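You operate a simulated robot arm through the tools that you are given. There is no shell and no other tool.

You are at the controls of a simulated robot arm. One attempt, no reset.

TASK
Switch the small press's heat off, free its ram and lay its block on the table beside it.
Fine: red lever on FREE; open the mesh door once the ram is up; door and tray end open; leave the other blocks and the dial.

The check looks at the end state, three seconds after you hand in, the way a careful person would. Anything else that was tipped, shoved, dropped, spilled or broken makes it a failure.

THE ROBOT
A 6-joint arm with a two-finger gripper, fixed in place. Base frame: the origin is on the floor under the middle of its stand, x ahead of it, y to its left, z up. Lengths are in mm, angles in degrees, forces in N, time in s.
It reaches about 1572 mm from its shoulder. Its first joint turns from -166.0 to 166.0 degrees. Payload 2.45 kg.
The tool frame sits at the grasp point between the pads (the TCP): z along the fingers, y along the line on which they close. The tips reach 20 mm beyond it. The gripper opens to 140 mm; its body begins 168 mm behind the TCP.
Orientation is told as [roll, pitch, yaw] about the base's x, y, z axes, in that order, counted from this pose: with the fingers straight down and closing along the base's y, the tool's x points along the base's -x, its y along +y and its z along -z.

THE INTERFACE
- The arm moves only by the tool nudge_tool. Its arguments are lists of equal length, an entry for each row: "gripper": the closure, from 0 (fully open) to 1 (shut); "xyz": the shift along the tool's x, y, z in units of 500 mm (1.0 is 500 mm), a list of three; "dr": the turn, a rotation vector about the tool's x, y, z in units of 45 degrees (1.0 is 45 degrees), a list of three. In form: {"gripper": [gripper, ...], "xyz": [[dx, dy, dz], ...], "dr": [[wx, wy, wz], ...]}. A call has 1 to 20 rows; each row is the pose to reach, as a shift and turn from the pose commanded when the call began, along the tool's axes at that moment. A call with a number of a shift or a turn outside -1 to 1 is refused whole. A row lasts 0.2 s, in which the tool goes at most 50 mm and 8.6 degrees; a call with a longer step from one row to the next is refused whole, and so is a gripper value outside its range. Where a pose cannot be reached the arm comes as near as it can. A force on the tool above 40 N (or 10 N above the force at the start of the call, whichever is more), or a blocked arm, ends the call early, and 0.2 s more pass. The fingers move at their own pace (about 45 mm/s each) and stop on an object; they squeeze with about 28 N. The grip force told is the motor's: it shows also when the fingers shut on nothing. Time passes only in rows, and 0.2 s behind the last, so rows that repeat a pose let the fingers close. It gives the time, the measured TCP pose, the force on the tool (base axes), the opening and the grip force at its end, in the units of the frame above (readings bear some noise), with the torque about the TCP (base axes, N m) and any sound that the robot's microphone picked up, and new pictures: "show" is both (left out), scene, wrist or none.
- Cameras (640 x 400 px; columns grow to the right, rows downward): "scene" is fixed at [50.7, -650.2, 1427.2]; the picture's right is [0.79, -0.62, 0.00], its down [-0.14, -0.18, -0.97] and it looks along [0.60, 0.77, -0.23] (base axes); focal length 345 px, centre (320, 200). "wrist" rides on the gripper at [78, 11, -209] in the tool frame; the picture's right is [-0.14, 0.99, 0.00], its down [-0.92, -0.13, -0.37] and it looks along [-0.37, -0.05, 0.93] (tool axes); focal length 280 px, centre (320, 200). There is no depth. A picture from a camera that has moved, and an enlarged one, comes with that camera's place and axes in the base frame and with its lens.
- zoom(camera, box): a new picture of the part [left, top, right, bottom] of that camera's present view, enlarged. The clock stands still meanwhile.
- job_done(): hands the job in; it is judged then, once.

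Nothing tells you positions but the pictures and the camera data. Unless the task says otherwise, let go and move clear before handing in.

The tools are called after "Call:" as a command line: name --argument value ..., lists and objects as JSON in quotes. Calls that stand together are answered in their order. nudge_tool: Moves the arm, as the interface text tells. Its arguments: {"type":"object","properties":{"gripper":{"type":"array","items":{"type":"number"}},"xyz":{"type":"array","items":{"type":"array","items":{"type":"number"}}},"dr":{"type":"array","items":{"type":"array","items":{"type":"number"}}},"show":{"type":"string","enum":["both","scene","wrist","none"]}},"required":["gripper","xyz","dr"]} The other tools are called the same way: zoom (camera, box) takes an enlarged picture of a part of a camera's view; job_done () hands the job in.

At the start:

```text
time: 0.0
tool_pos: [667.8, 177.4, 1350.3]
tcp_rot: [0.0, 0.1, -0.1]
contact_force: [0.5, 0.3, 0.0]
moment: [-0.03, -0.01, 0.02]
grip_width: 140.0
grasp_force: 0.1
```

scene: 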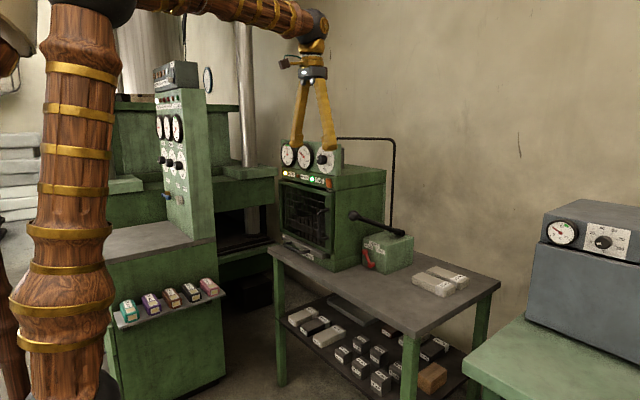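
wrist: 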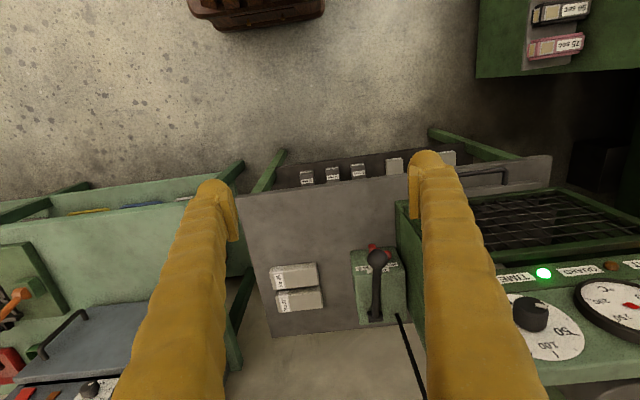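

I see a small green press on a table with a mesh door, gauges, lights, and a pump box with a red lever and a black handle. I'll zoom in first to read the labels.

Call:
zoom --camera "scene" --box '[260, 130, 420, 230]'

Call:
zoom --camera "scene" --box '[340, 200, 500, 300]'

Call:
zoom --camera "wrist" --box '[340, 180, 640, 368]'

Call:
zoom --camera "scene" --box '[270, 170, 350, 220]'

```text
4.00 times, centred on (340, 180) of scene
camera zoom: at [50.7, -650.2, 1427.2], right [0.79, -0.62, 0.0], down [-0.14, -0.18, -0.97], along [0.6, 0.77, -0.23], focal length 1382 px, centre (240, 280)
```

zoom: 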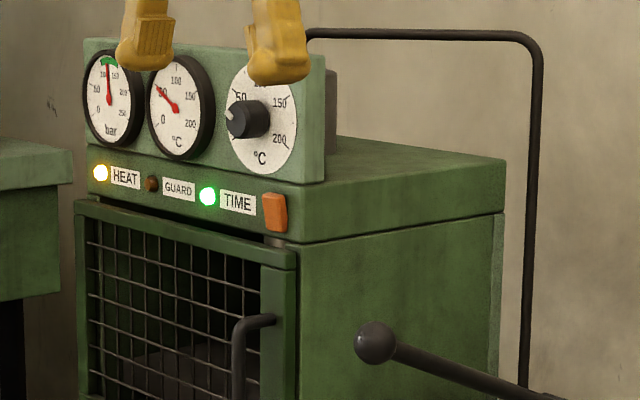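

```text
4.00 times, centred on (420, 250) of scene
camera zoom: at [50.7, -650.2, 1427.2], right [0.79, -0.62, 0.0], down [-0.14, -0.18, -0.97], along [0.6, 0.77, -0.23], focal length 1382 px, centre (-80, 0)
```

zoom: 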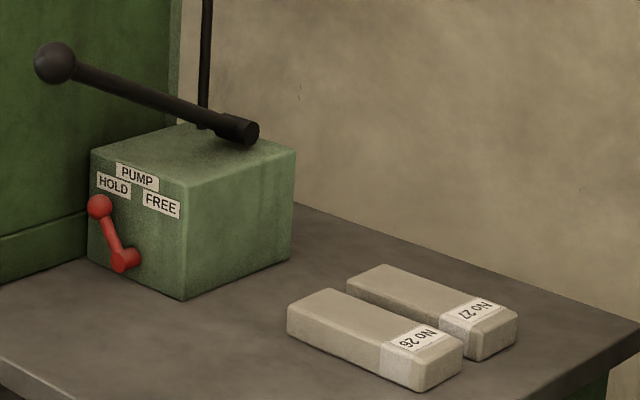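

```text
2.13 times, centred on (490, 274) of wrist
camera zoom: at [589.3, 187.2, 1558.7], right [0.14, 0.99, 0.0], down [0.92, -0.13, 0.37], along [0.37, -0.05, -0.93], focal length 597 px, centre (-42, 43)
```

zoom: 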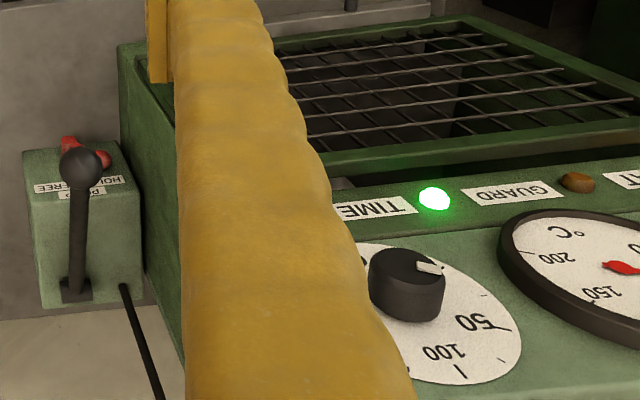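

```text
8.00 times, centred on (310, 195) of scene
camera zoom: at [50.7, -650.2, 1427.2], right [0.79, -0.62, 0.0], down [-0.14, -0.18, -0.97], along [0.6, 0.77, -0.23], focal length 2764 px, centre (400, 240)
```

zoom: 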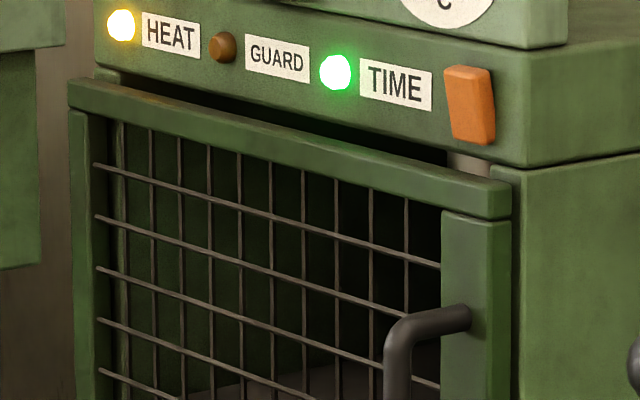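

Call:
zoom --camera "scene" --box '[265, 190, 345, 270]'

Call:
zoom --camera "scene" --box '[340, 190, 420, 280]'

Call:
zoom --camera "wrist" --box '[220, 130, 440, 350]'

Call:
zoom --camera "scene" --box '[100, 50, 230, 330]'

```text
5.00 times, centred on (305, 230) of scene
camera zoom: at [50.7, -650.2, 1427.2], right [0.79, -0.62, 0.0], down [-0.14, -0.18, -0.97], along [0.6, 0.77, -0.23], focal length 1727 px, centre (395, 50)
```

zoom: 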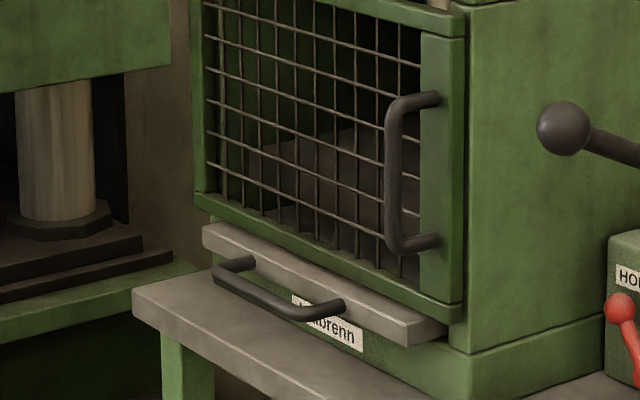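

```text
4.44 times, centred on (380, 235) of scene
camera zoom: at [50.7, -650.2, 1427.2], right [0.79, -0.62, 0.0], down [-0.14, -0.18, -0.97], along [0.6, 0.77, -0.23], focal length 1535 px, centre (53, 44)
```

zoom: 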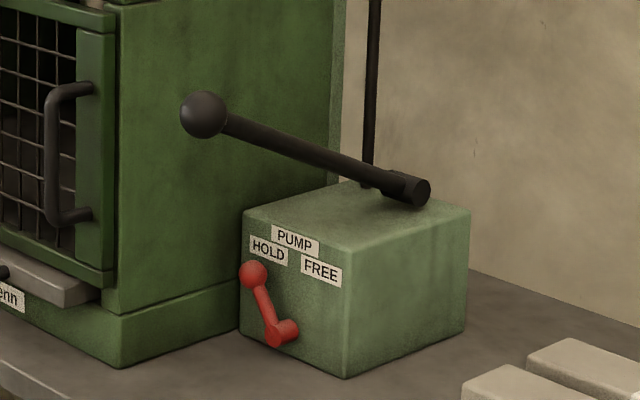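

```text
1.82 times, centred on (330, 240) of wrist
camera zoom: at [589.3, 187.2, 1558.7], right [0.14, 0.99, 0.0], down [0.92, -0.13, 0.37], along [0.37, -0.05, -0.93], focal length 510 px, centre (302, 127)
```

zoom: 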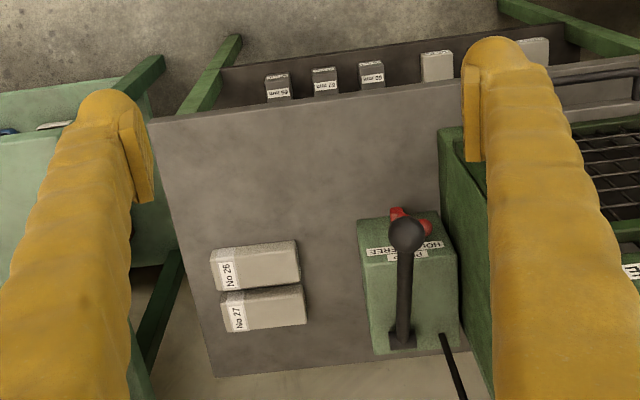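

```text
1.43 times, centred on (165, 190) of scene
camera zoom: at [50.7, -650.2, 1427.2], right [0.79, -0.62, 0.0], down [-0.14, -0.18, -0.97], along [0.6, 0.77, -0.23], focal length 494 px, centre (541, 214)
```

zoom: 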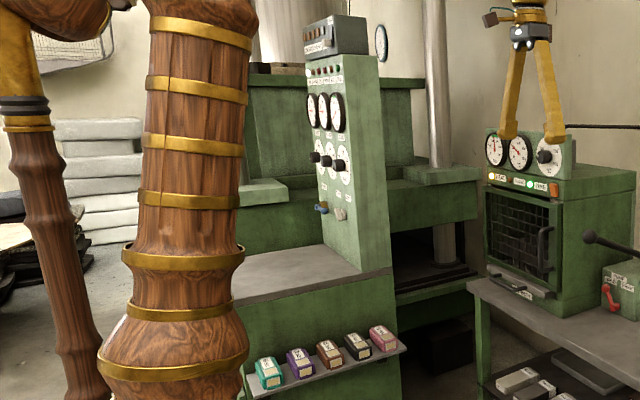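

The press front faces the robot at about x=910. The orange rocker is near (905, 390, 1178), the red lever ball near (1045, 314, 886) and the pump handle ball near (920, 258, 1076). I'll turn the gripper about its own axis so the wrist camera ends up above the fingers when I tilt them forward.

Call:
nudge_tool --gripper '[0, 0, 0, 0, 0, 0]' --xyz '[[0, 0, 0], [0, 0, 0], [0, 0, 0], [0, 0, 0], [0, 0, 0], [0, 0, 0]]' --dr '[[0, 0, 0.1667], [0, 0, 0.3333], [0, 0, 0.5], [0, 0, 0.6667], [0, 0, 0.8333], [0, 0, 1]]' --show "wrist"

```text
time: 1.4
tool_pos: [668.7, 176.8, 1350.7]
tcp_rot: [0.0, -0.1, -45.2]
contact_force: [-0.2, 0.1, 0.4]
moment: [0.0, -0.02, 0.02]
grip_width: 140.3
grasp_force: 0.2
camera wrist: at [620.0, 239.5, 1558.9], right [0.8, 0.6, 0.0], down [0.56, -0.74, 0.37], along [0.22, -0.29, -0.93], focal length 280 px, centre (320, 200)
```

wrist: 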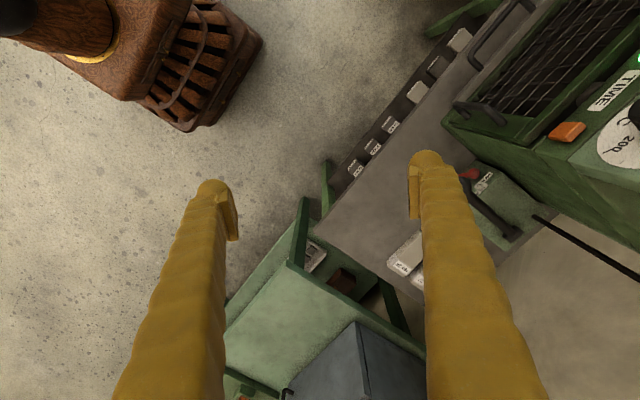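

The gripper turned 45° and the press front is at the upper right of the view, with the rocker now visible. I'll zoom in on it before turning further.

Call:
zoom --camera "wrist" --box '[440, 60, 640, 185]'

Call:
nudge_tool --gripper '[0, 0, 0, 0, 0, 0]' --xyz '[[0, 0, 0], [0, 0, 0], [0, 0, 0], [0, 0, 0], [0, 0, 0], [0, 0, 0]]' --dr '[[0, 0, 0.1667], [0, 0, 0.3333], [0, 0, 0.5], [0, 0, 0.6667], [0, 0, 0.8333], [0, 0, 1]]' --show "wrist"

```text
3.20 times, centred on (540, 122) of wrist
camera zoom: at [620.0, 239.5, 1558.9], right [0.8, 0.6, 0.0], down [0.56, -0.74, 0.37], along [0.22, -0.29, -0.93], focal length 897 px, centre (-384, 448)
```

zoom: 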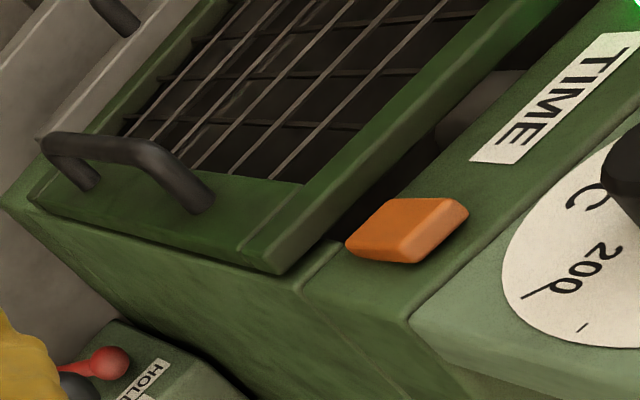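

```text
time: 2.8
tool_pos: [669.1, 177.4, 1350.7]
tcp_rot: [0.0, 0.0, -90.2]
contact_force: [0.2, 0.0, 0.1]
moment: [0.03, 0.02, 0.04]
grip_width: 140.1
grasp_force: 0.0
camera wrist: at [678.7, 254.6, 1558.8], right [0.99, -0.14, 0.0], down [-0.13, -0.92, 0.37], along [-0.05, -0.36, -0.93], focal length 280 px, centre (320, 200)
```

wrist: 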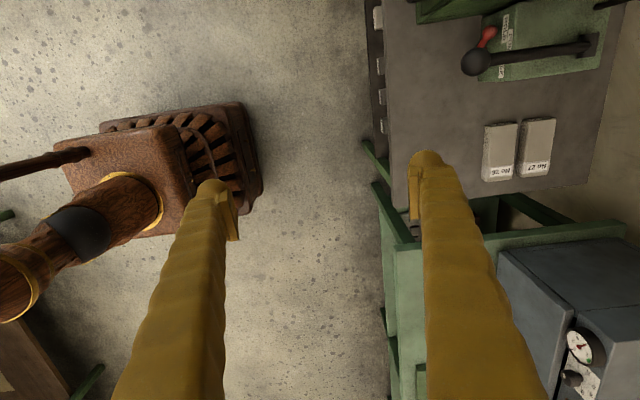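

The blocks, pump box and table are visible from above. I'll finish the turn.

Call:
nudge_tool --gripper '[0, 0, 0, 0, 0, 0]' --xyz '[[0, 0, 0], [0, 0, 0], [0, 0, 0], [0, 0, 0], [0, 0, 0], [0, 0, 0]]' --dr '[[0, 0, 0.1667], [0, 0, 0.3333], [0, 0, 0.5], [0, 0, 0.6667], [0, 0, 0.8333], [0, 0, 1]]' --show "none"

Call:
nudge_tool --gripper '[0, 0, 0, 0, 0, 0]' --xyz '[[0, 0, 0], [0, 0, 0], [0, 0, 0], [0, 0, 0], [0, 0, 0], [0, 0, 0]]' --dr '[[0, 0, 0.1667], [0, 0, 0.3333], [0, 0, 0.5], [0, 0, 0.6667], [0, 0, 0.8333], [0, 0, 1]]' --show "both"

```text
time: 4.2
tool_pos: [669.1, 176.2, 1350.0]
tcp_rot: [0.1, 0.0, -135.1]
contact_force: [0.6, -0.7, 0.3]
moment: [0.0, -0.02, 0.0]
grip_width: 140.1
grasp_force: 0.0
```

```text
time: 5.6
tool_pos: [669.2, 176.6, 1350.1]
tcp_rot: [0.0, 0.0, -157.4]
contact_force: [0.7, -0.1, 0.0]
moment: [0.0, 0.02, 0.05]
grip_width: 140.1
grasp_force: 0.1
out of reach, approached as far as the arm can: row 4, 5, 6
camera wrist: at [744.0, 195.5, 1558.8], right [0.25, -0.97, 0.0], down [-0.9, -0.24, 0.37], along [-0.36, -0.09, -0.93], focal length 280 px, centre (320, 200)
```

scene: 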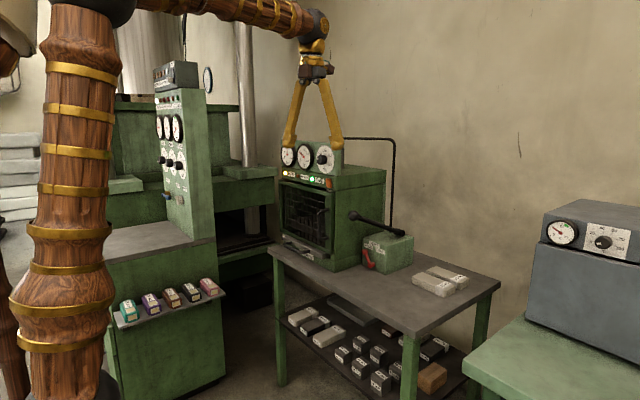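
wrist: 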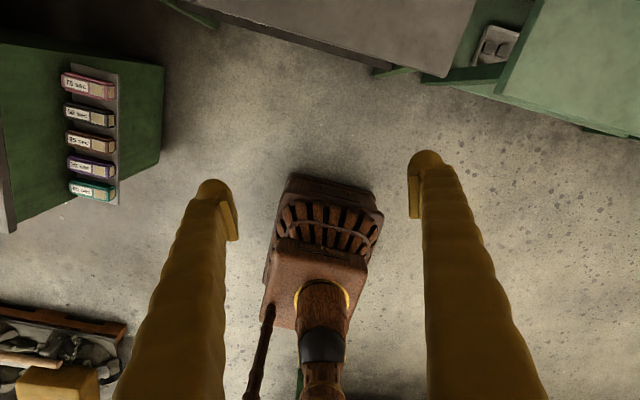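

The wrist stops at about -157°, so I'll go back to the original roll. With the camera below or behind the fingers, the pictures will be upside down when I point forward.

Call:
nudge_tool --gripper '[0, 0, 0, 0, 0, 0]' --xyz '[[0, 0, 0], [0, 0, 0], [0, 0, 0], [0, 0, 0], [0, 0, 0], [0, 0, 0]]' --dr '[[0, 0, -0.1667], [0, 0, -0.3333], [0, 0, -0.5], [0, 0, -0.6667], [0, 0, -0.8333], [0, 0, -1]]' --show "none"

Call:
nudge_tool --gripper '[0, 0, 0, 0, 0, 0]' --xyz '[[0, 0, 0], [0, 0, 0], [0, 0, 0], [0, 0, 0], [0, 0, 0], [0, 0, 0]]' --dr '[[0, 0, -0.1667], [0, 0, -0.3333], [0, 0, -0.5], [0, 0, -0.6667], [0, 0, -0.8333], [0, 0, -1]]' --show "none"

Call:
nudge_tool --gripper '[0, 0, 0, 0, 0, 0]' --xyz '[[0, 0, 0], [0, 0, 0], [0, 0, 0], [0, 0, 0], [0, 0, 0], [0, 0, 0]]' --dr '[[0, 0, -0.1667], [0, 0, -0.3333], [0, 0, -0.5], [0, 0, -0.6667], [0, 0, -0.8333], [0, 0, -1]]' --show "none"

```text
time: 7.0
tool_pos: [669.1, 177.1, 1351.2]
tcp_rot: [-0.1, 0.1, -112.1]
contact_force: [-0.1, 1.1, -0.3]
moment: [0.03, -0.02, -0.04]
grip_width: 140.0
grasp_force: 0.0
```

```text
time: 8.4
tool_pos: [668.4, 176.5, 1351.0]
tcp_rot: [-0.1, 0.1, -67.1]
contact_force: [-0.3, -0.4, 1.1]
moment: [-0.03, 0.01, 0.04]
grip_width: 140.4
grasp_force: 0.1
```

```text
time: 9.8
tool_pos: [668.8, 177.0, 1350.3]
tcp_rot: [0.1, 0.1, -22.2]
contact_force: [0.3, -1.0, -0.8]
moment: [0.01, -0.02, -0.01]
grip_width: 139.8
grasp_force: 0.2
```

Turning back the last 22° and closing the fingers, then tilting forward towards the press panel.

Call:
nudge_tool --gripper '[0.3, 0.6, 1]' --xyz '[[0, 0, 0], [0, 0, 0], [0, 0, 0]]' --dr '[[0, 0, -0.165], [0, 0, -0.33], [0, 0, -0.493]]' --show "none"

Call:
nudge_tool --gripper '[1, 1, 1, 1, 1, 1]' --xyz '[[0, 0, 0], [0, 0, 0], [0, 0, 0], [0, 0, 0], [0, 0, 0], [0, 0, 0]]' --dr '[[0, -0.1667, 0], [0, -0.3333, 0], [0, -0.5, 0], [0, -0.6667, 0], [0, -0.8333, 0], [0, -1, 0]]' --show "both"

```text
time: 10.6
tool_pos: [668.1, 176.5, 1351.2]
tcp_rot: [0.1, 0.1, 0.0]
contact_force: [1.0, 0.7, -0.2]
moment: [0.02, -0.01, -0.01]
grip_width: 72.6
grasp_force: 0.1
```

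```text
time: 12.0
tool_pos: [668.9, 175.5, 1350.5]
tcp_rot: [0.2, -45.0, -0.2]
contact_force: [-0.1, -0.3, 0.1]
moment: [-0.04, -0.02, 0.04]
grip_width: 0.0
grasp_force: 28.2
camera wrist: at [464.1, 187.4, 1442.4], right [0.1, 0.99, 0.1], down [0.39, -0.13, 0.91], along [0.92, -0.05, -0.4], focal length 280 px, centre (320, 200)
```

scene: 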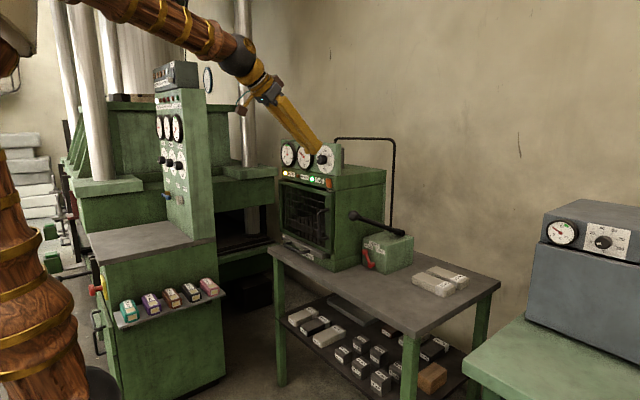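
wrist: 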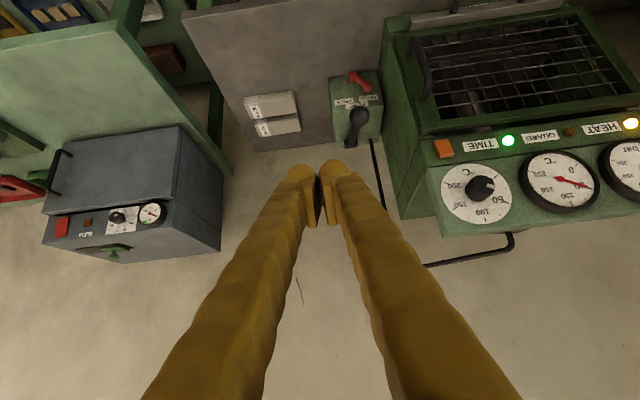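

From here I can see the panel, upside down: the orange rocker is beside TIME, and the HEAT lamp is lit. I'll zoom in on the rocker, lever and door.

Call:
zoom --camera "wrist" --box '[400, 90, 640, 240]'

Call:
zoom --camera "wrist" --box '[310, 0, 630, 160]'

Call:
zoom --camera "wrist" --box '[420, 130, 480, 167]'

Call:
zoom --camera "wrist" --box '[320, 60, 400, 110]'

```text
2.67 times, centred on (520, 165) of wrist
camera zoom: at [464.1, 187.4, 1442.4], right [0.1, 0.99, 0.1], down [0.39, -0.13, 0.91], along [0.92, -0.05, -0.4], focal length 748 px, centre (-213, 293)
```

zoom: 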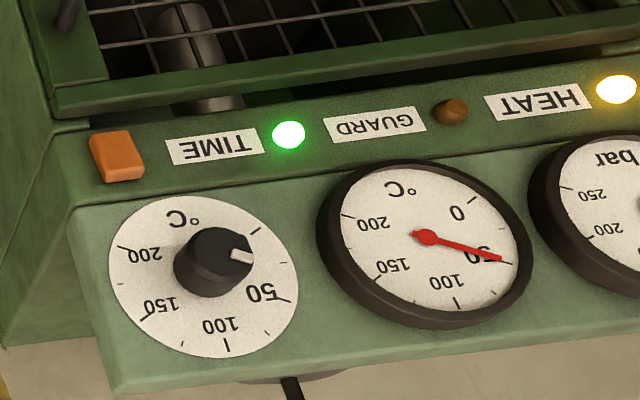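

```text
2.00 times, centred on (470, 80) of wrist
camera zoom: at [464.1, 187.4, 1442.4], right [0.1, 0.99, 0.1], down [0.39, -0.13, 0.91], along [0.92, -0.05, -0.4], focal length 561 px, centre (20, 440)
```

zoom: 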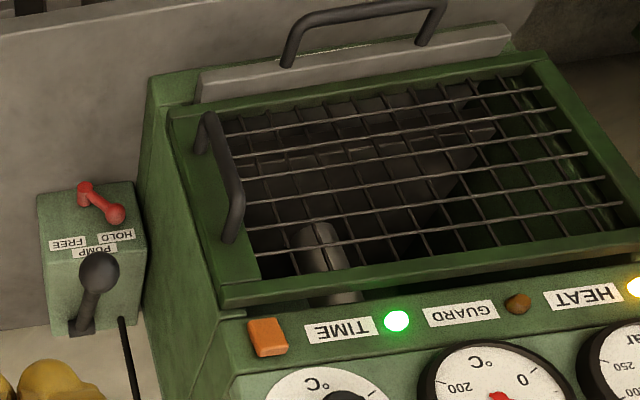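

```text
10.67 times, centred on (450, 148) of wrist
camera zoom: at [464.1, 187.4, 1442.4], right [0.1, 0.99, 0.1], down [0.39, -0.13, 0.91], along [0.92, -0.05, -0.4], focal length 2991 px, centre (-1067, 749)
```

zoom: 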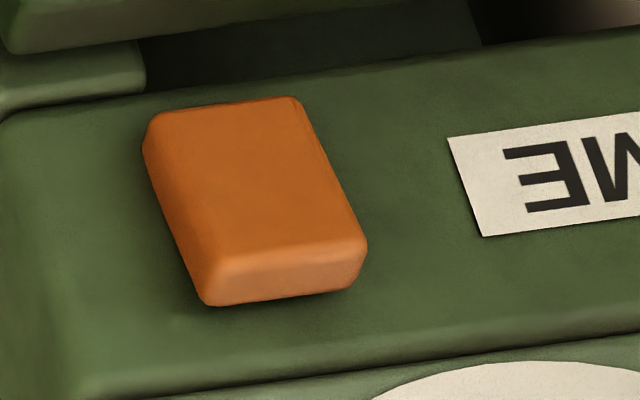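

```text
8.00 times, centred on (360, 85) of wrist
camera zoom: at [464.1, 187.4, 1442.4], right [0.1, 0.99, 0.1], down [0.39, -0.13, 0.91], along [0.92, -0.05, -0.4], focal length 2243 px, centre (0, 1120)
```

zoom: 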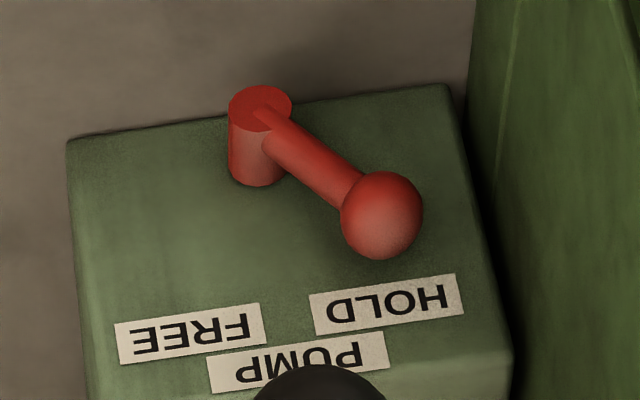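

The rocker's upper end seems to stand proud and the lower end looks pressed in, so pressing the top should switch it off. I'll approach to about 100 mm in front of it, nearly horizontal, and check.

Call:
nudge_tool --gripper '[1, 1, 1, 1, 1, 1, 1, 1]' --xyz '[[0.007, 0.0536, 0.0462], [0.014, 0.1073, 0.0925], [0.0209, 0.1609, 0.1387], [0.0279, 0.2145, 0.1849], [0.0349, 0.2681, 0.2311], [0.0419, 0.3218, 0.2774], [0.0488, 0.3754, 0.3236], [0.0558, 0.429, 0.3698]]' --dr '[[0, -0.0833, 0], [0, -0.1667, 0], [0, -0.25, 0], [0, -0.3333, 0], [0, -0.4167, 0], [0, -0.5, 0], [0, -0.5833, 0], [0, -0.6667, 0]]' --show "both"

```text
time: 13.8
tool_pos: [779.9, 390.7, 1200.1]
tcp_rot: [0.6, -75.1, -0.6]
contact_force: [0.2, 0.3, 0.5]
moment: [-0.01, 0.07, 0.0]
grip_width: 0.0
grasp_force: 27.8
camera wrist: at [556.5, 402.8, 1177.5], right [0.04, 0.99, 0.14], down [-0.12, -0.13, 0.98], along [0.99, -0.05, 0.11], focal length 280 px, centre (320, 200)
```

scene: 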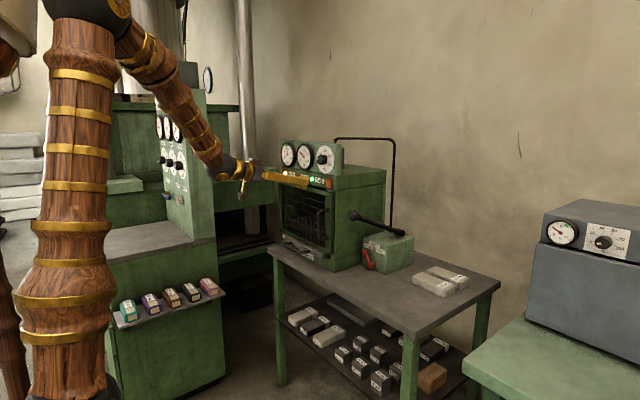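
wrist: 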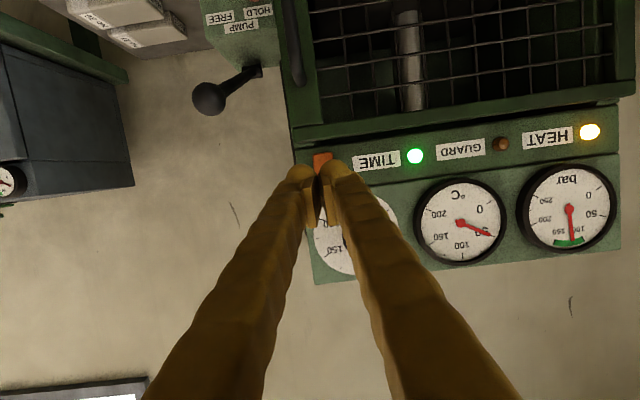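

Call:
zoom --camera "wrist" --box '[280, 130, 376, 190]'

Call:
zoom --camera "scene" --box '[300, 165, 348, 195]'

Call:
zoom --camera "wrist" --box '[280, 0, 640, 160]'

```text
6.67 times, centred on (328, 160) of wrist
camera zoom: at [556.5, 402.8, 1177.5], right [0.04, 0.99, 0.14], down [-0.12, -0.13, 0.98], along [0.99, -0.05, 0.11], focal length 1869 px, centre (267, 467)
```

zoom: 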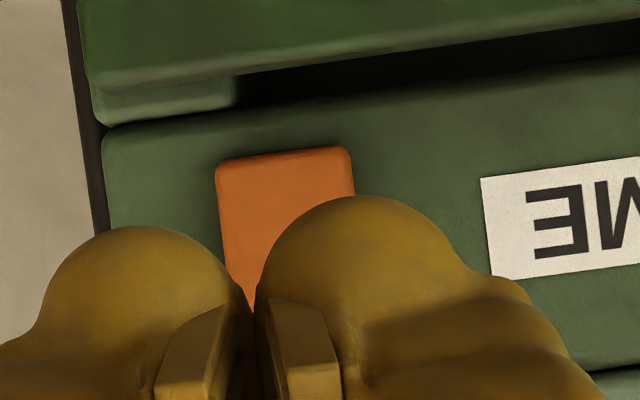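

```text
13.33 times, centred on (324, 180) of scene
camera zoom: at [50.7, -650.2, 1427.2], right [0.79, -0.62, 0.0], down [-0.14, -0.18, -0.97], along [0.6, 0.77, -0.23], focal length 4606 px, centre (267, 467)
```

zoom: 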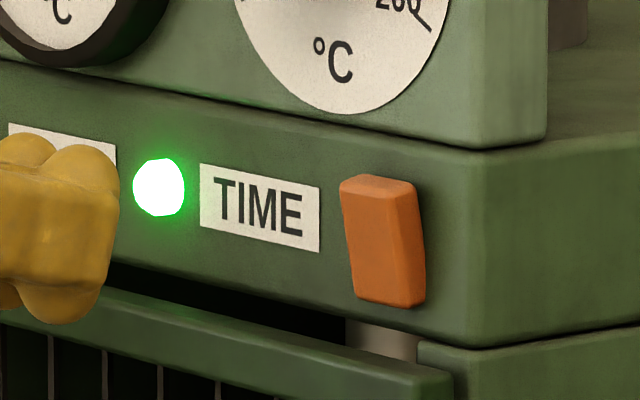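

```text
1.78 times, centred on (460, 80) of wrist
camera zoom: at [556.5, 402.8, 1177.5], right [0.04, 0.99, 0.14], down [-0.12, -0.13, 0.98], along [0.99, -0.05, 0.11], focal length 498 px, centre (71, 413)
```

zoom: 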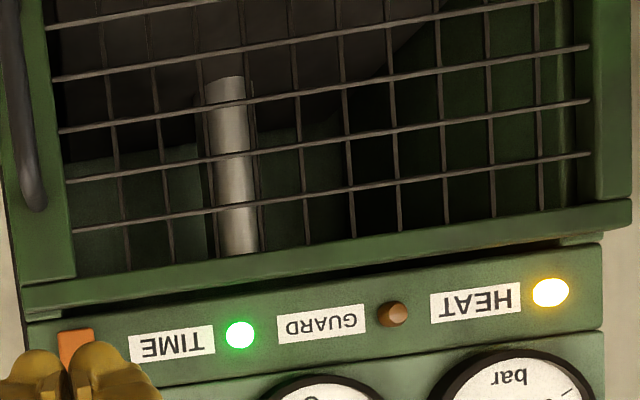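

Call:
zoom --camera "scene" --box '[230, 150, 326, 210]'

```text
6.67 times, centred on (278, 180) of scene
camera zoom: at [50.7, -650.2, 1427.2], right [0.79, -0.62, 0.0], down [-0.14, -0.18, -0.97], along [0.6, 0.77, -0.23], focal length 2303 px, centre (600, 333)
```

zoom: 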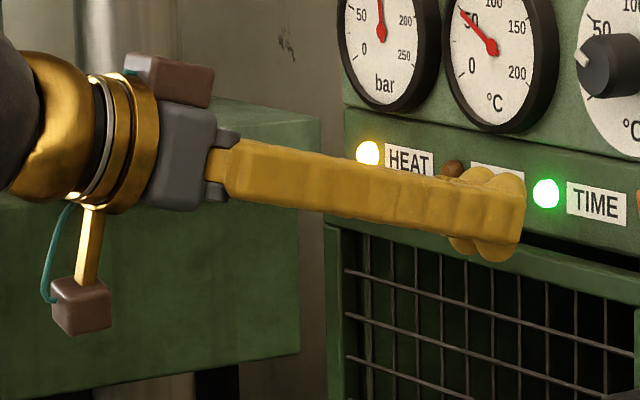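

The HEAT lamp is amber and the rocker spans about y 384–409, z 1160–1198. I'll pitch the fingers to 55° so one fingertip edge leads, and approach level with the rocker's upper end.

Call:
nudge_tool --gripper '[1, 1, 1, 1]' --xyz '[[-0.0047, -0.0044, 0.035], [-0.0094, -0.0087, 0.0701], [-0.0141, -0.0131, 0.1051], [-0.0188, -0.0174, 0.1402]]' --dr '[[0, 0.111, 0], [0, 0.222, 0], [0, 0.333, 0], [0, 0.444, 0]]' --show "both"

```text
time: 14.8
tool_pos: [850.6, 381.4, 1191.4]
tcp_rot: [0.3, -55.0, -0.2]
contact_force: [0.3, 0.9, -0.3]
moment: [0.03, -0.01, -0.02]
grip_width: 0.2
grasp_force: 28.4
camera wrist: at [632.8, 392.7, 1246.5], right [0.08, 0.99, 0.12], down [0.23, -0.13, 0.97], along [0.97, -0.05, -0.23], focal length 280 px, centre (320, 200)
```

scene: 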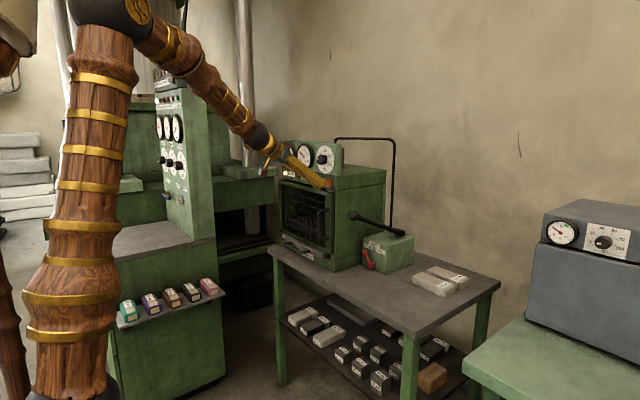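
wrist: 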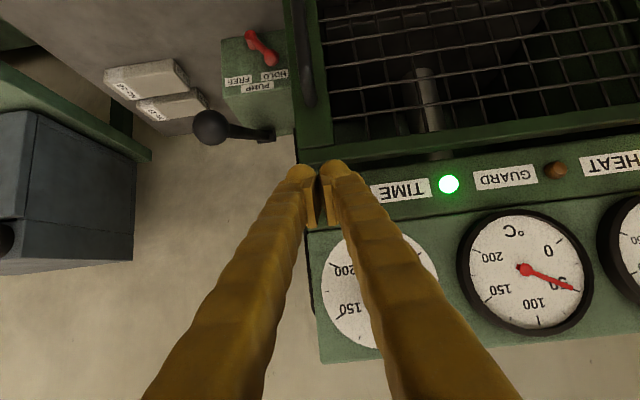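

Call:
zoom --camera "scene" --box '[290, 150, 354, 190]'

Call:
zoom --camera "wrist" --box '[280, 130, 376, 190]'

```text
10.00 times, centred on (322, 170) of scene
camera zoom: at [50.7, -650.2, 1427.2], right [0.79, -0.62, 0.0], down [-0.14, -0.18, -0.97], along [0.6, 0.77, -0.23], focal length 3454 px, centre (300, 500)
```

zoom: 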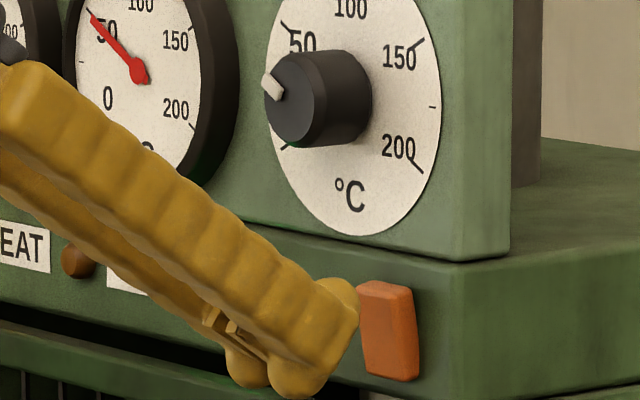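

```text
6.67 times, centred on (328, 160) of wrist
camera zoom: at [632.8, 392.7, 1246.5], right [0.08, 0.99, 0.12], down [0.23, -0.13, 0.97], along [0.97, -0.05, -0.23], focal length 1869 px, centre (267, 467)
```

zoom: 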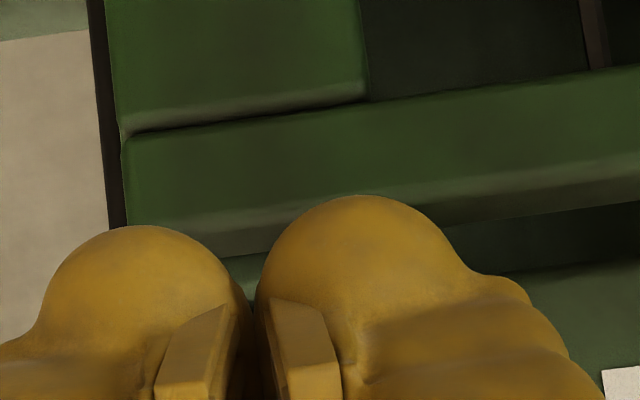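

The fingertip edge is level with the rocker's upper half. I'll advance slowly along +x until I feel contact.

Call:
nudge_tool --gripper '[1, 1, 1, 1, 1, 1, 1, 1]' --xyz '[[-0.0034, 0, 0.0049], [-0.0069, 0, 0.0098], [-0.0103, 0, 0.0147], [-0.0138, 0, 0.0197], [-0.0172, 0, 0.0246], [-0.0207, 0, 0.0295], [-0.0241, 0, 0.0344], [-0.0276, 0, 0.0393]]' --dr '[[0, 0, 0], [0, 0, 0], [0, 0, 0], [0, 0, 0], [0, 0, 0], [0, 0, 0], [0, 0, 0], [0, 0, 0]]' --show "both"

Call:
zoom --camera "scene" --box '[290, 150, 354, 190]'

```text
time: 16.6
tool_pos: [874.3, 382.2, 1191.2]
tcp_rot: [0.2, -55.0, -0.2]
contact_force: [0.2, 0.2, 0.3]
moment: [0.02, -0.04, 0.0]
grip_width: 0.0
grasp_force: 28.3
camera wrist: at [657.3, 393.4, 1246.5], right [0.08, 0.99, 0.11], down [0.23, -0.13, 0.97], along [0.97, -0.05, -0.23], focal length 280 px, centre (320, 200)
```

scene: 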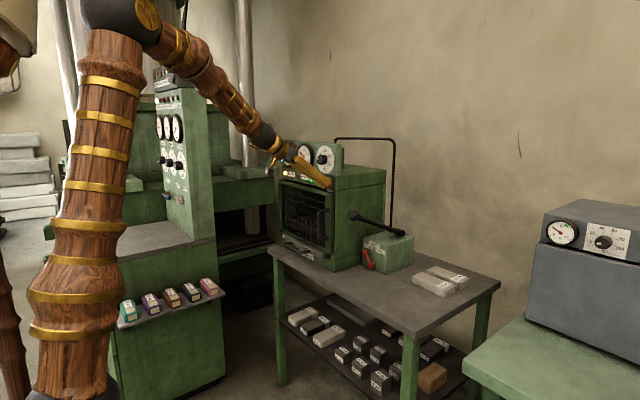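
wrist: 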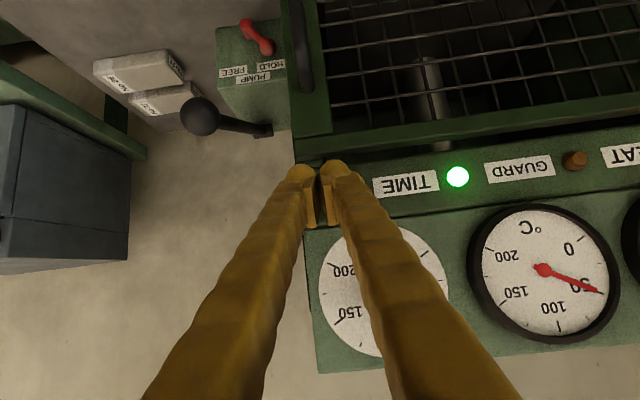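

```text
10.00 times, centred on (322, 170) of scene
camera zoom: at [50.7, -650.2, 1427.2], right [0.79, -0.62, 0.0], down [-0.14, -0.18, -0.97], along [0.6, 0.77, -0.23], focal length 3454 px, centre (300, 500)
```

zoom: 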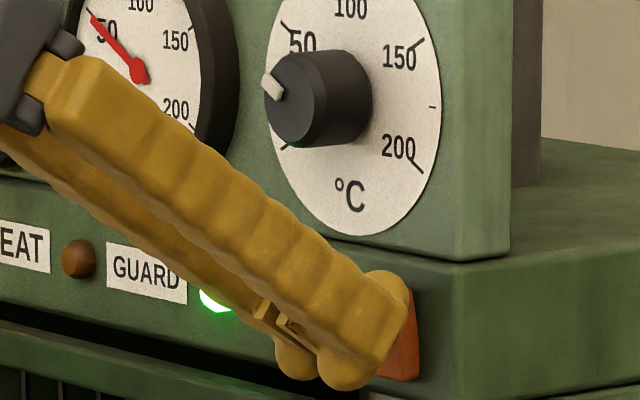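

No contact yet and the tip is almost at the rocker, so I'll keep advancing slowly.

Call:
nudge_tool --gripper '[1, 1, 1, 1, 1, 1]' --xyz '[[-0.0023, 0, 0.0033], [-0.0046, 0, 0.0066], [-0.0069, 0, 0.0098], [-0.0092, 0, 0.0131], [-0.0115, 0, 0.0164], [-0.0138, 0, 0.0197]]' --dr '[[0, 0, 0], [0, 0, 0], [0, 0, 0], [0, 0, 0], [0, 0, 0], [0, 0, 0]]' --show "both"

Call:
zoom --camera "scene" --box '[270, 150, 350, 200]'

```text
time: 18.0
tool_pos: [885.9, 381.4, 1190.5]
tcp_rot: [0.0, -54.8, -0.3]
contact_force: [0.2, -0.3, -0.1]
moment: [0.0, 0.03, 0.01]
grip_width: 0.2
grasp_force: 28.0
camera wrist: at [669.5, 393.0, 1246.2], right [0.08, 0.99, 0.11], down [0.23, -0.13, 0.97], along [0.97, -0.05, -0.23], focal length 280 px, centre (320, 200)
```

scene: 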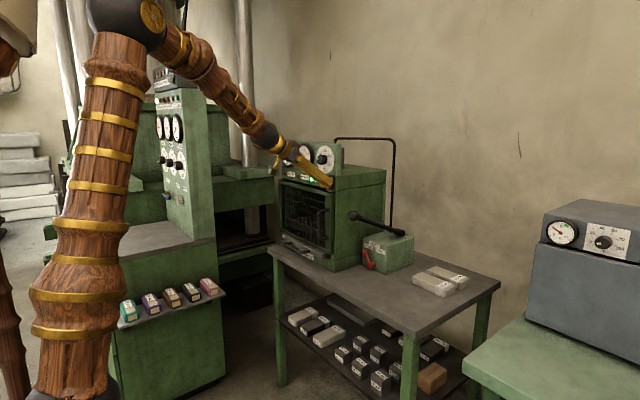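
wrist: 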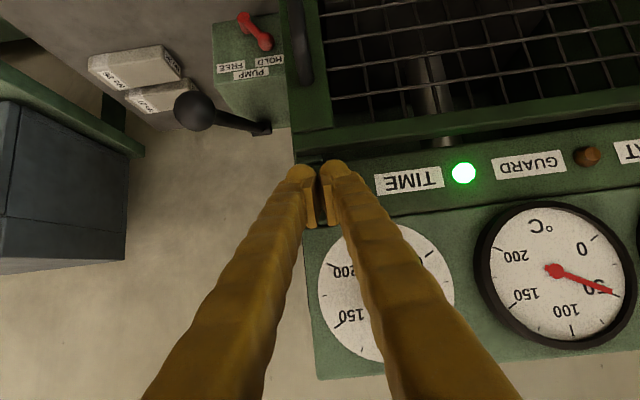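

```text
8.00 times, centred on (310, 175) of scene
camera zoom: at [50.7, -650.2, 1427.2], right [0.79, -0.62, 0.0], down [-0.14, -0.18, -0.97], along [0.6, 0.77, -0.23], focal length 2764 px, centre (400, 400)
```

zoom: 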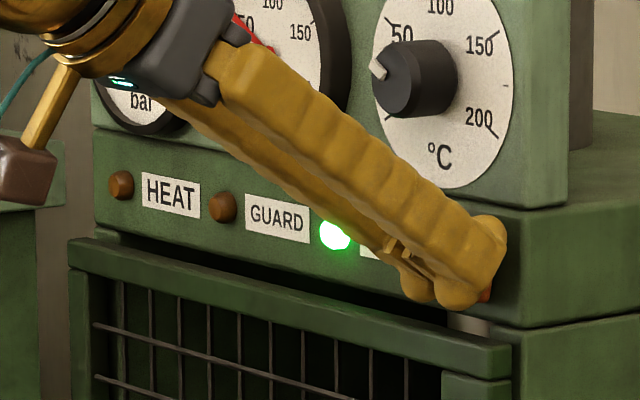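

The HEAT lamp has gone dark. I'll back straight off and check that it stays off.

Call:
nudge_tool --gripper '[1, 1, 1, 1]' --xyz '[[0.0115, 0, -0.0164], [0.0344, 0, -0.0491], [0.0689, 0, -0.0983], [0.1033, 0, -0.1474]]' --dr '[[0, 0, 0], [0, 0, 0], [0, 0, 0], [0, 0, 0]]' --show "wrist"

Call:
zoom --camera "scene" --box '[270, 150, 350, 200]'

Call:
zoom --camera "scene" --box '[300, 165, 348, 195]'

```text
time: 19.0
tool_pos: [796.8, 380.2, 1191.9]
tcp_rot: [0.2, -55.0, -0.3]
contact_force: [0.4, 0.4, 0.7]
moment: [0.03, -0.03, 0.0]
grip_width: 0.2
grasp_force: 27.8
camera wrist: at [579.1, 392.6, 1246.2], right [0.08, 0.99, 0.11], down [0.23, -0.13, 0.97], along [0.97, -0.05, -0.23], focal length 280 px, centre (320, 200)
```

wrist: 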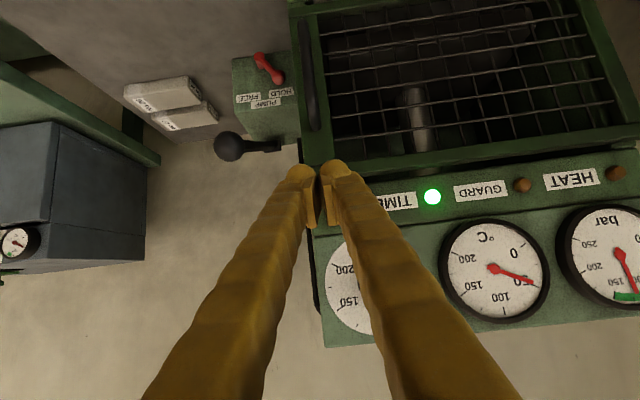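

```text
8.00 times, centred on (310, 175) of scene
camera zoom: at [50.7, -650.2, 1427.2], right [0.79, -0.62, 0.0], down [-0.14, -0.18, -0.97], along [0.6, 0.77, -0.23], focal length 2764 px, centre (400, 400)
```

zoom: 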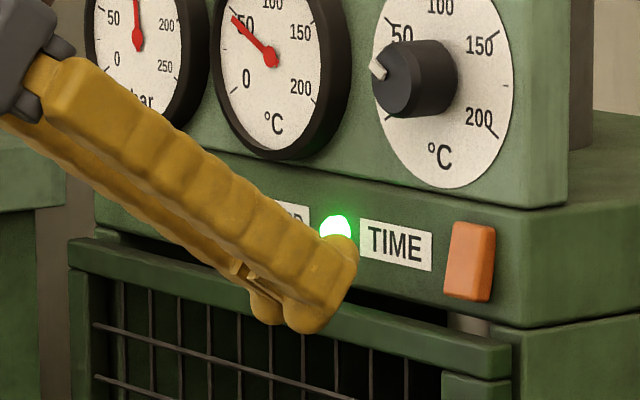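

```text
13.33 times, centred on (324, 180) of scene
camera zoom: at [50.7, -650.2, 1427.2], right [0.79, -0.62, 0.0], down [-0.14, -0.18, -0.97], along [0.6, 0.77, -0.23], focal length 4606 px, centre (267, 467)
```

zoom: 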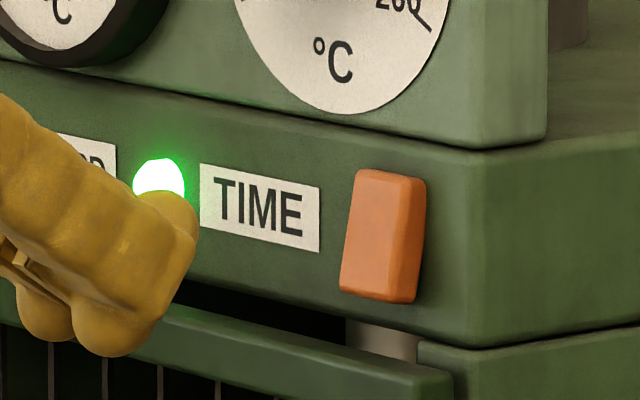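

Heat is off: the lamp is dark and the rocker has flipped. Next I'll retreat, come down in front of the pump box with the fingers part open, and look at the red lever closely.

Call:
nudge_tool --gripper '[0.8, 0.6, 0.4, 0.286, 0.286]' --xyz '[[0.0688, -0.046, 0.0008], [0.1376, -0.092, 0.0017], [0.2064, -0.138, 0.0025], [0.2752, -0.184, 0.0034], [0.344, -0.23, 0.0042]]' --dr '[[0, -0.0667, 0], [0, -0.1333, 0], [0, -0.2, 0], [0, -0.2667, 0], [0, -0.3333, 0]]' --show "scene"

Call:
nudge_tool --gripper '[0.286, 0.286, 0.286, 0.286]' --xyz '[[0.0682, 0, 0.0248], [0.1363, 0, 0.0496], [0.2045, 0, 0.0744], [0.2726, 0, 0.0992]]' --dr '[[0, 0, 0], [0, 0, 0], [0, 0, 0], [0, 0, 0]]' --show "both"

```text
time: 20.2
tool_pos: [698.2, 268.9, 1049.1]
tcp_rot: [0.6, -70.0, -0.5]
contact_force: [-0.3, -0.1, -0.8]
moment: [-0.04, -0.04, -0.02]
grip_width: 100.0
grasp_force: 0.5
```

scene: 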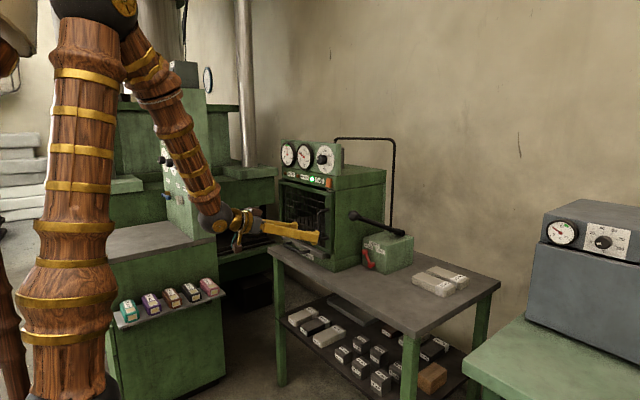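

```text
time: 21.2
tool_pos: [694.9, 268.4, 915.3]
tcp_rot: [-2.1, -69.7, 1.7]
contact_force: [0.8, 0.1, 0.6]
moment: [-0.02, 0.04, 0.0]
grip_width: 99.8
grasp_force: 0.0
out of reach, approached as far as the arm can: row 4
camera wrist: at [471.9, 280.3, 914.2], right [0.05, 0.99, 0.12], down [-0.03, -0.12, 0.99], along [1.0, -0.06, 0.02], focal length 280 px, centre (320, 200)
```

scene: 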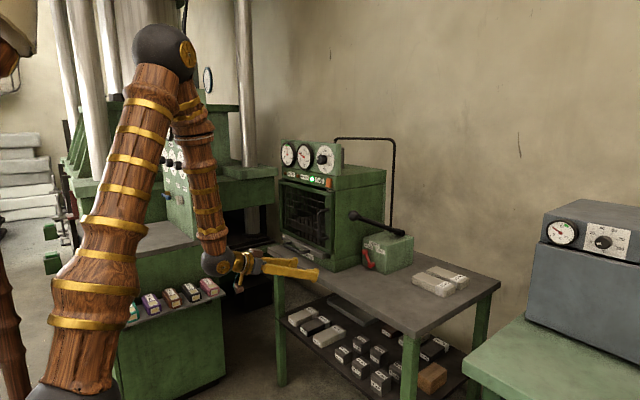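
wrist: 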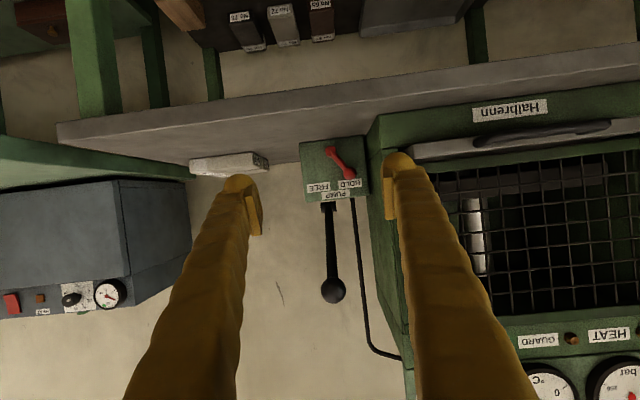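

The lever, labels, tray front ("Halbrenn") and table are visible from low in front. I'll move straight forward, below the pump handle, to look at the lever more closely.

Call:
nudge_tool --gripper '[0.286, 0.286, 0.286, 0.286, 0.286]' --xyz '[[-0.0186, 0, 0.0805], [-0.0373, 0, 0.161], [-0.0559, 0, 0.2416], [-0.0746, 0, 0.3221], [-0.0932, 0, 0.4026]]' --dr '[[0, 0, 0], [0, 0, 0], [0, 0, 0], [0, 0, 0], [0, 0, 0]]' --show "both"

Call:
zoom --camera "wrist" --box '[250, 80, 410, 180]'

Call:
zoom --camera "scene" --box '[300, 220, 420, 290]'

```text
time: 22.4
tool_pos: [902.5, 269.0, 891.5]
tcp_rot: [0.2, -70.0, -0.6]
contact_force: [0.0, 0.8, 0.3]
moment: [0.01, 0.01, 0.02]
grip_width: 99.9
grasp_force: 0.0
camera wrist: at [678.4, 279.9, 887.5], right [0.05, 0.99, 0.13], down [-0.03, -0.13, 0.99], along [1.0, -0.05, 0.03], focal length 280 px, centre (320, 200)
```

scene: 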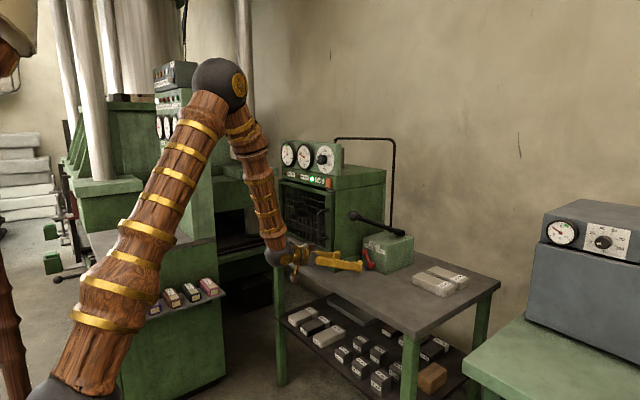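
wrist: 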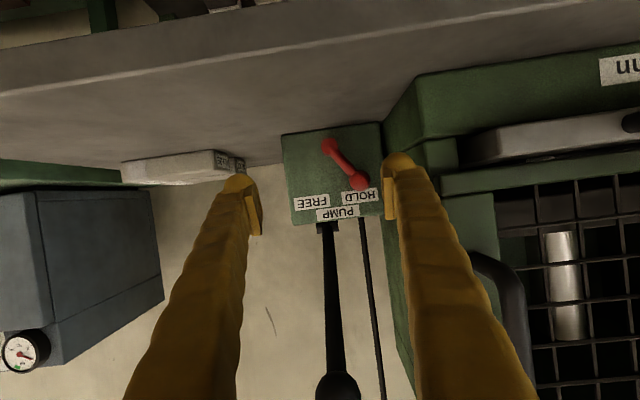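

```text
4.00 times, centred on (330, 130) of wrist
camera zoom: at [678.4, 279.9, 887.5], right [0.05, 0.99, 0.13], down [-0.03, -0.13, 0.99], along [1.0, -0.05, 0.03], focal length 1122 px, centre (280, 480)
```

zoom: 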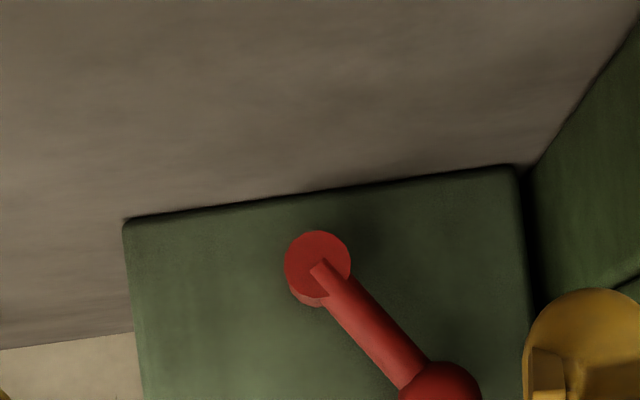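

```text
5.33 times, centred on (360, 255) of scene
camera zoom: at [50.7, -650.2, 1427.2], right [0.79, -0.62, 0.0], down [-0.14, -0.18, -0.97], along [0.6, 0.77, -0.23], focal length 1842 px, centre (107, -93)
```

zoom: 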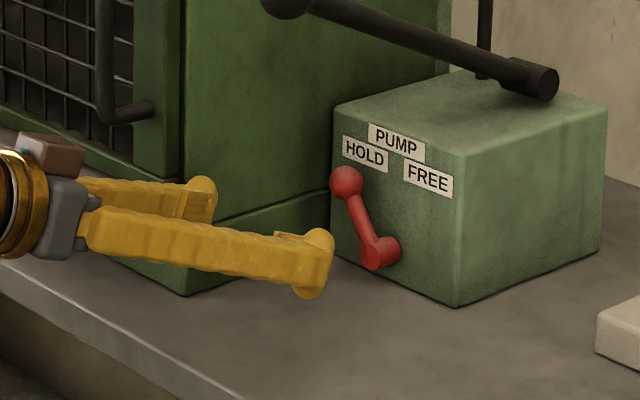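

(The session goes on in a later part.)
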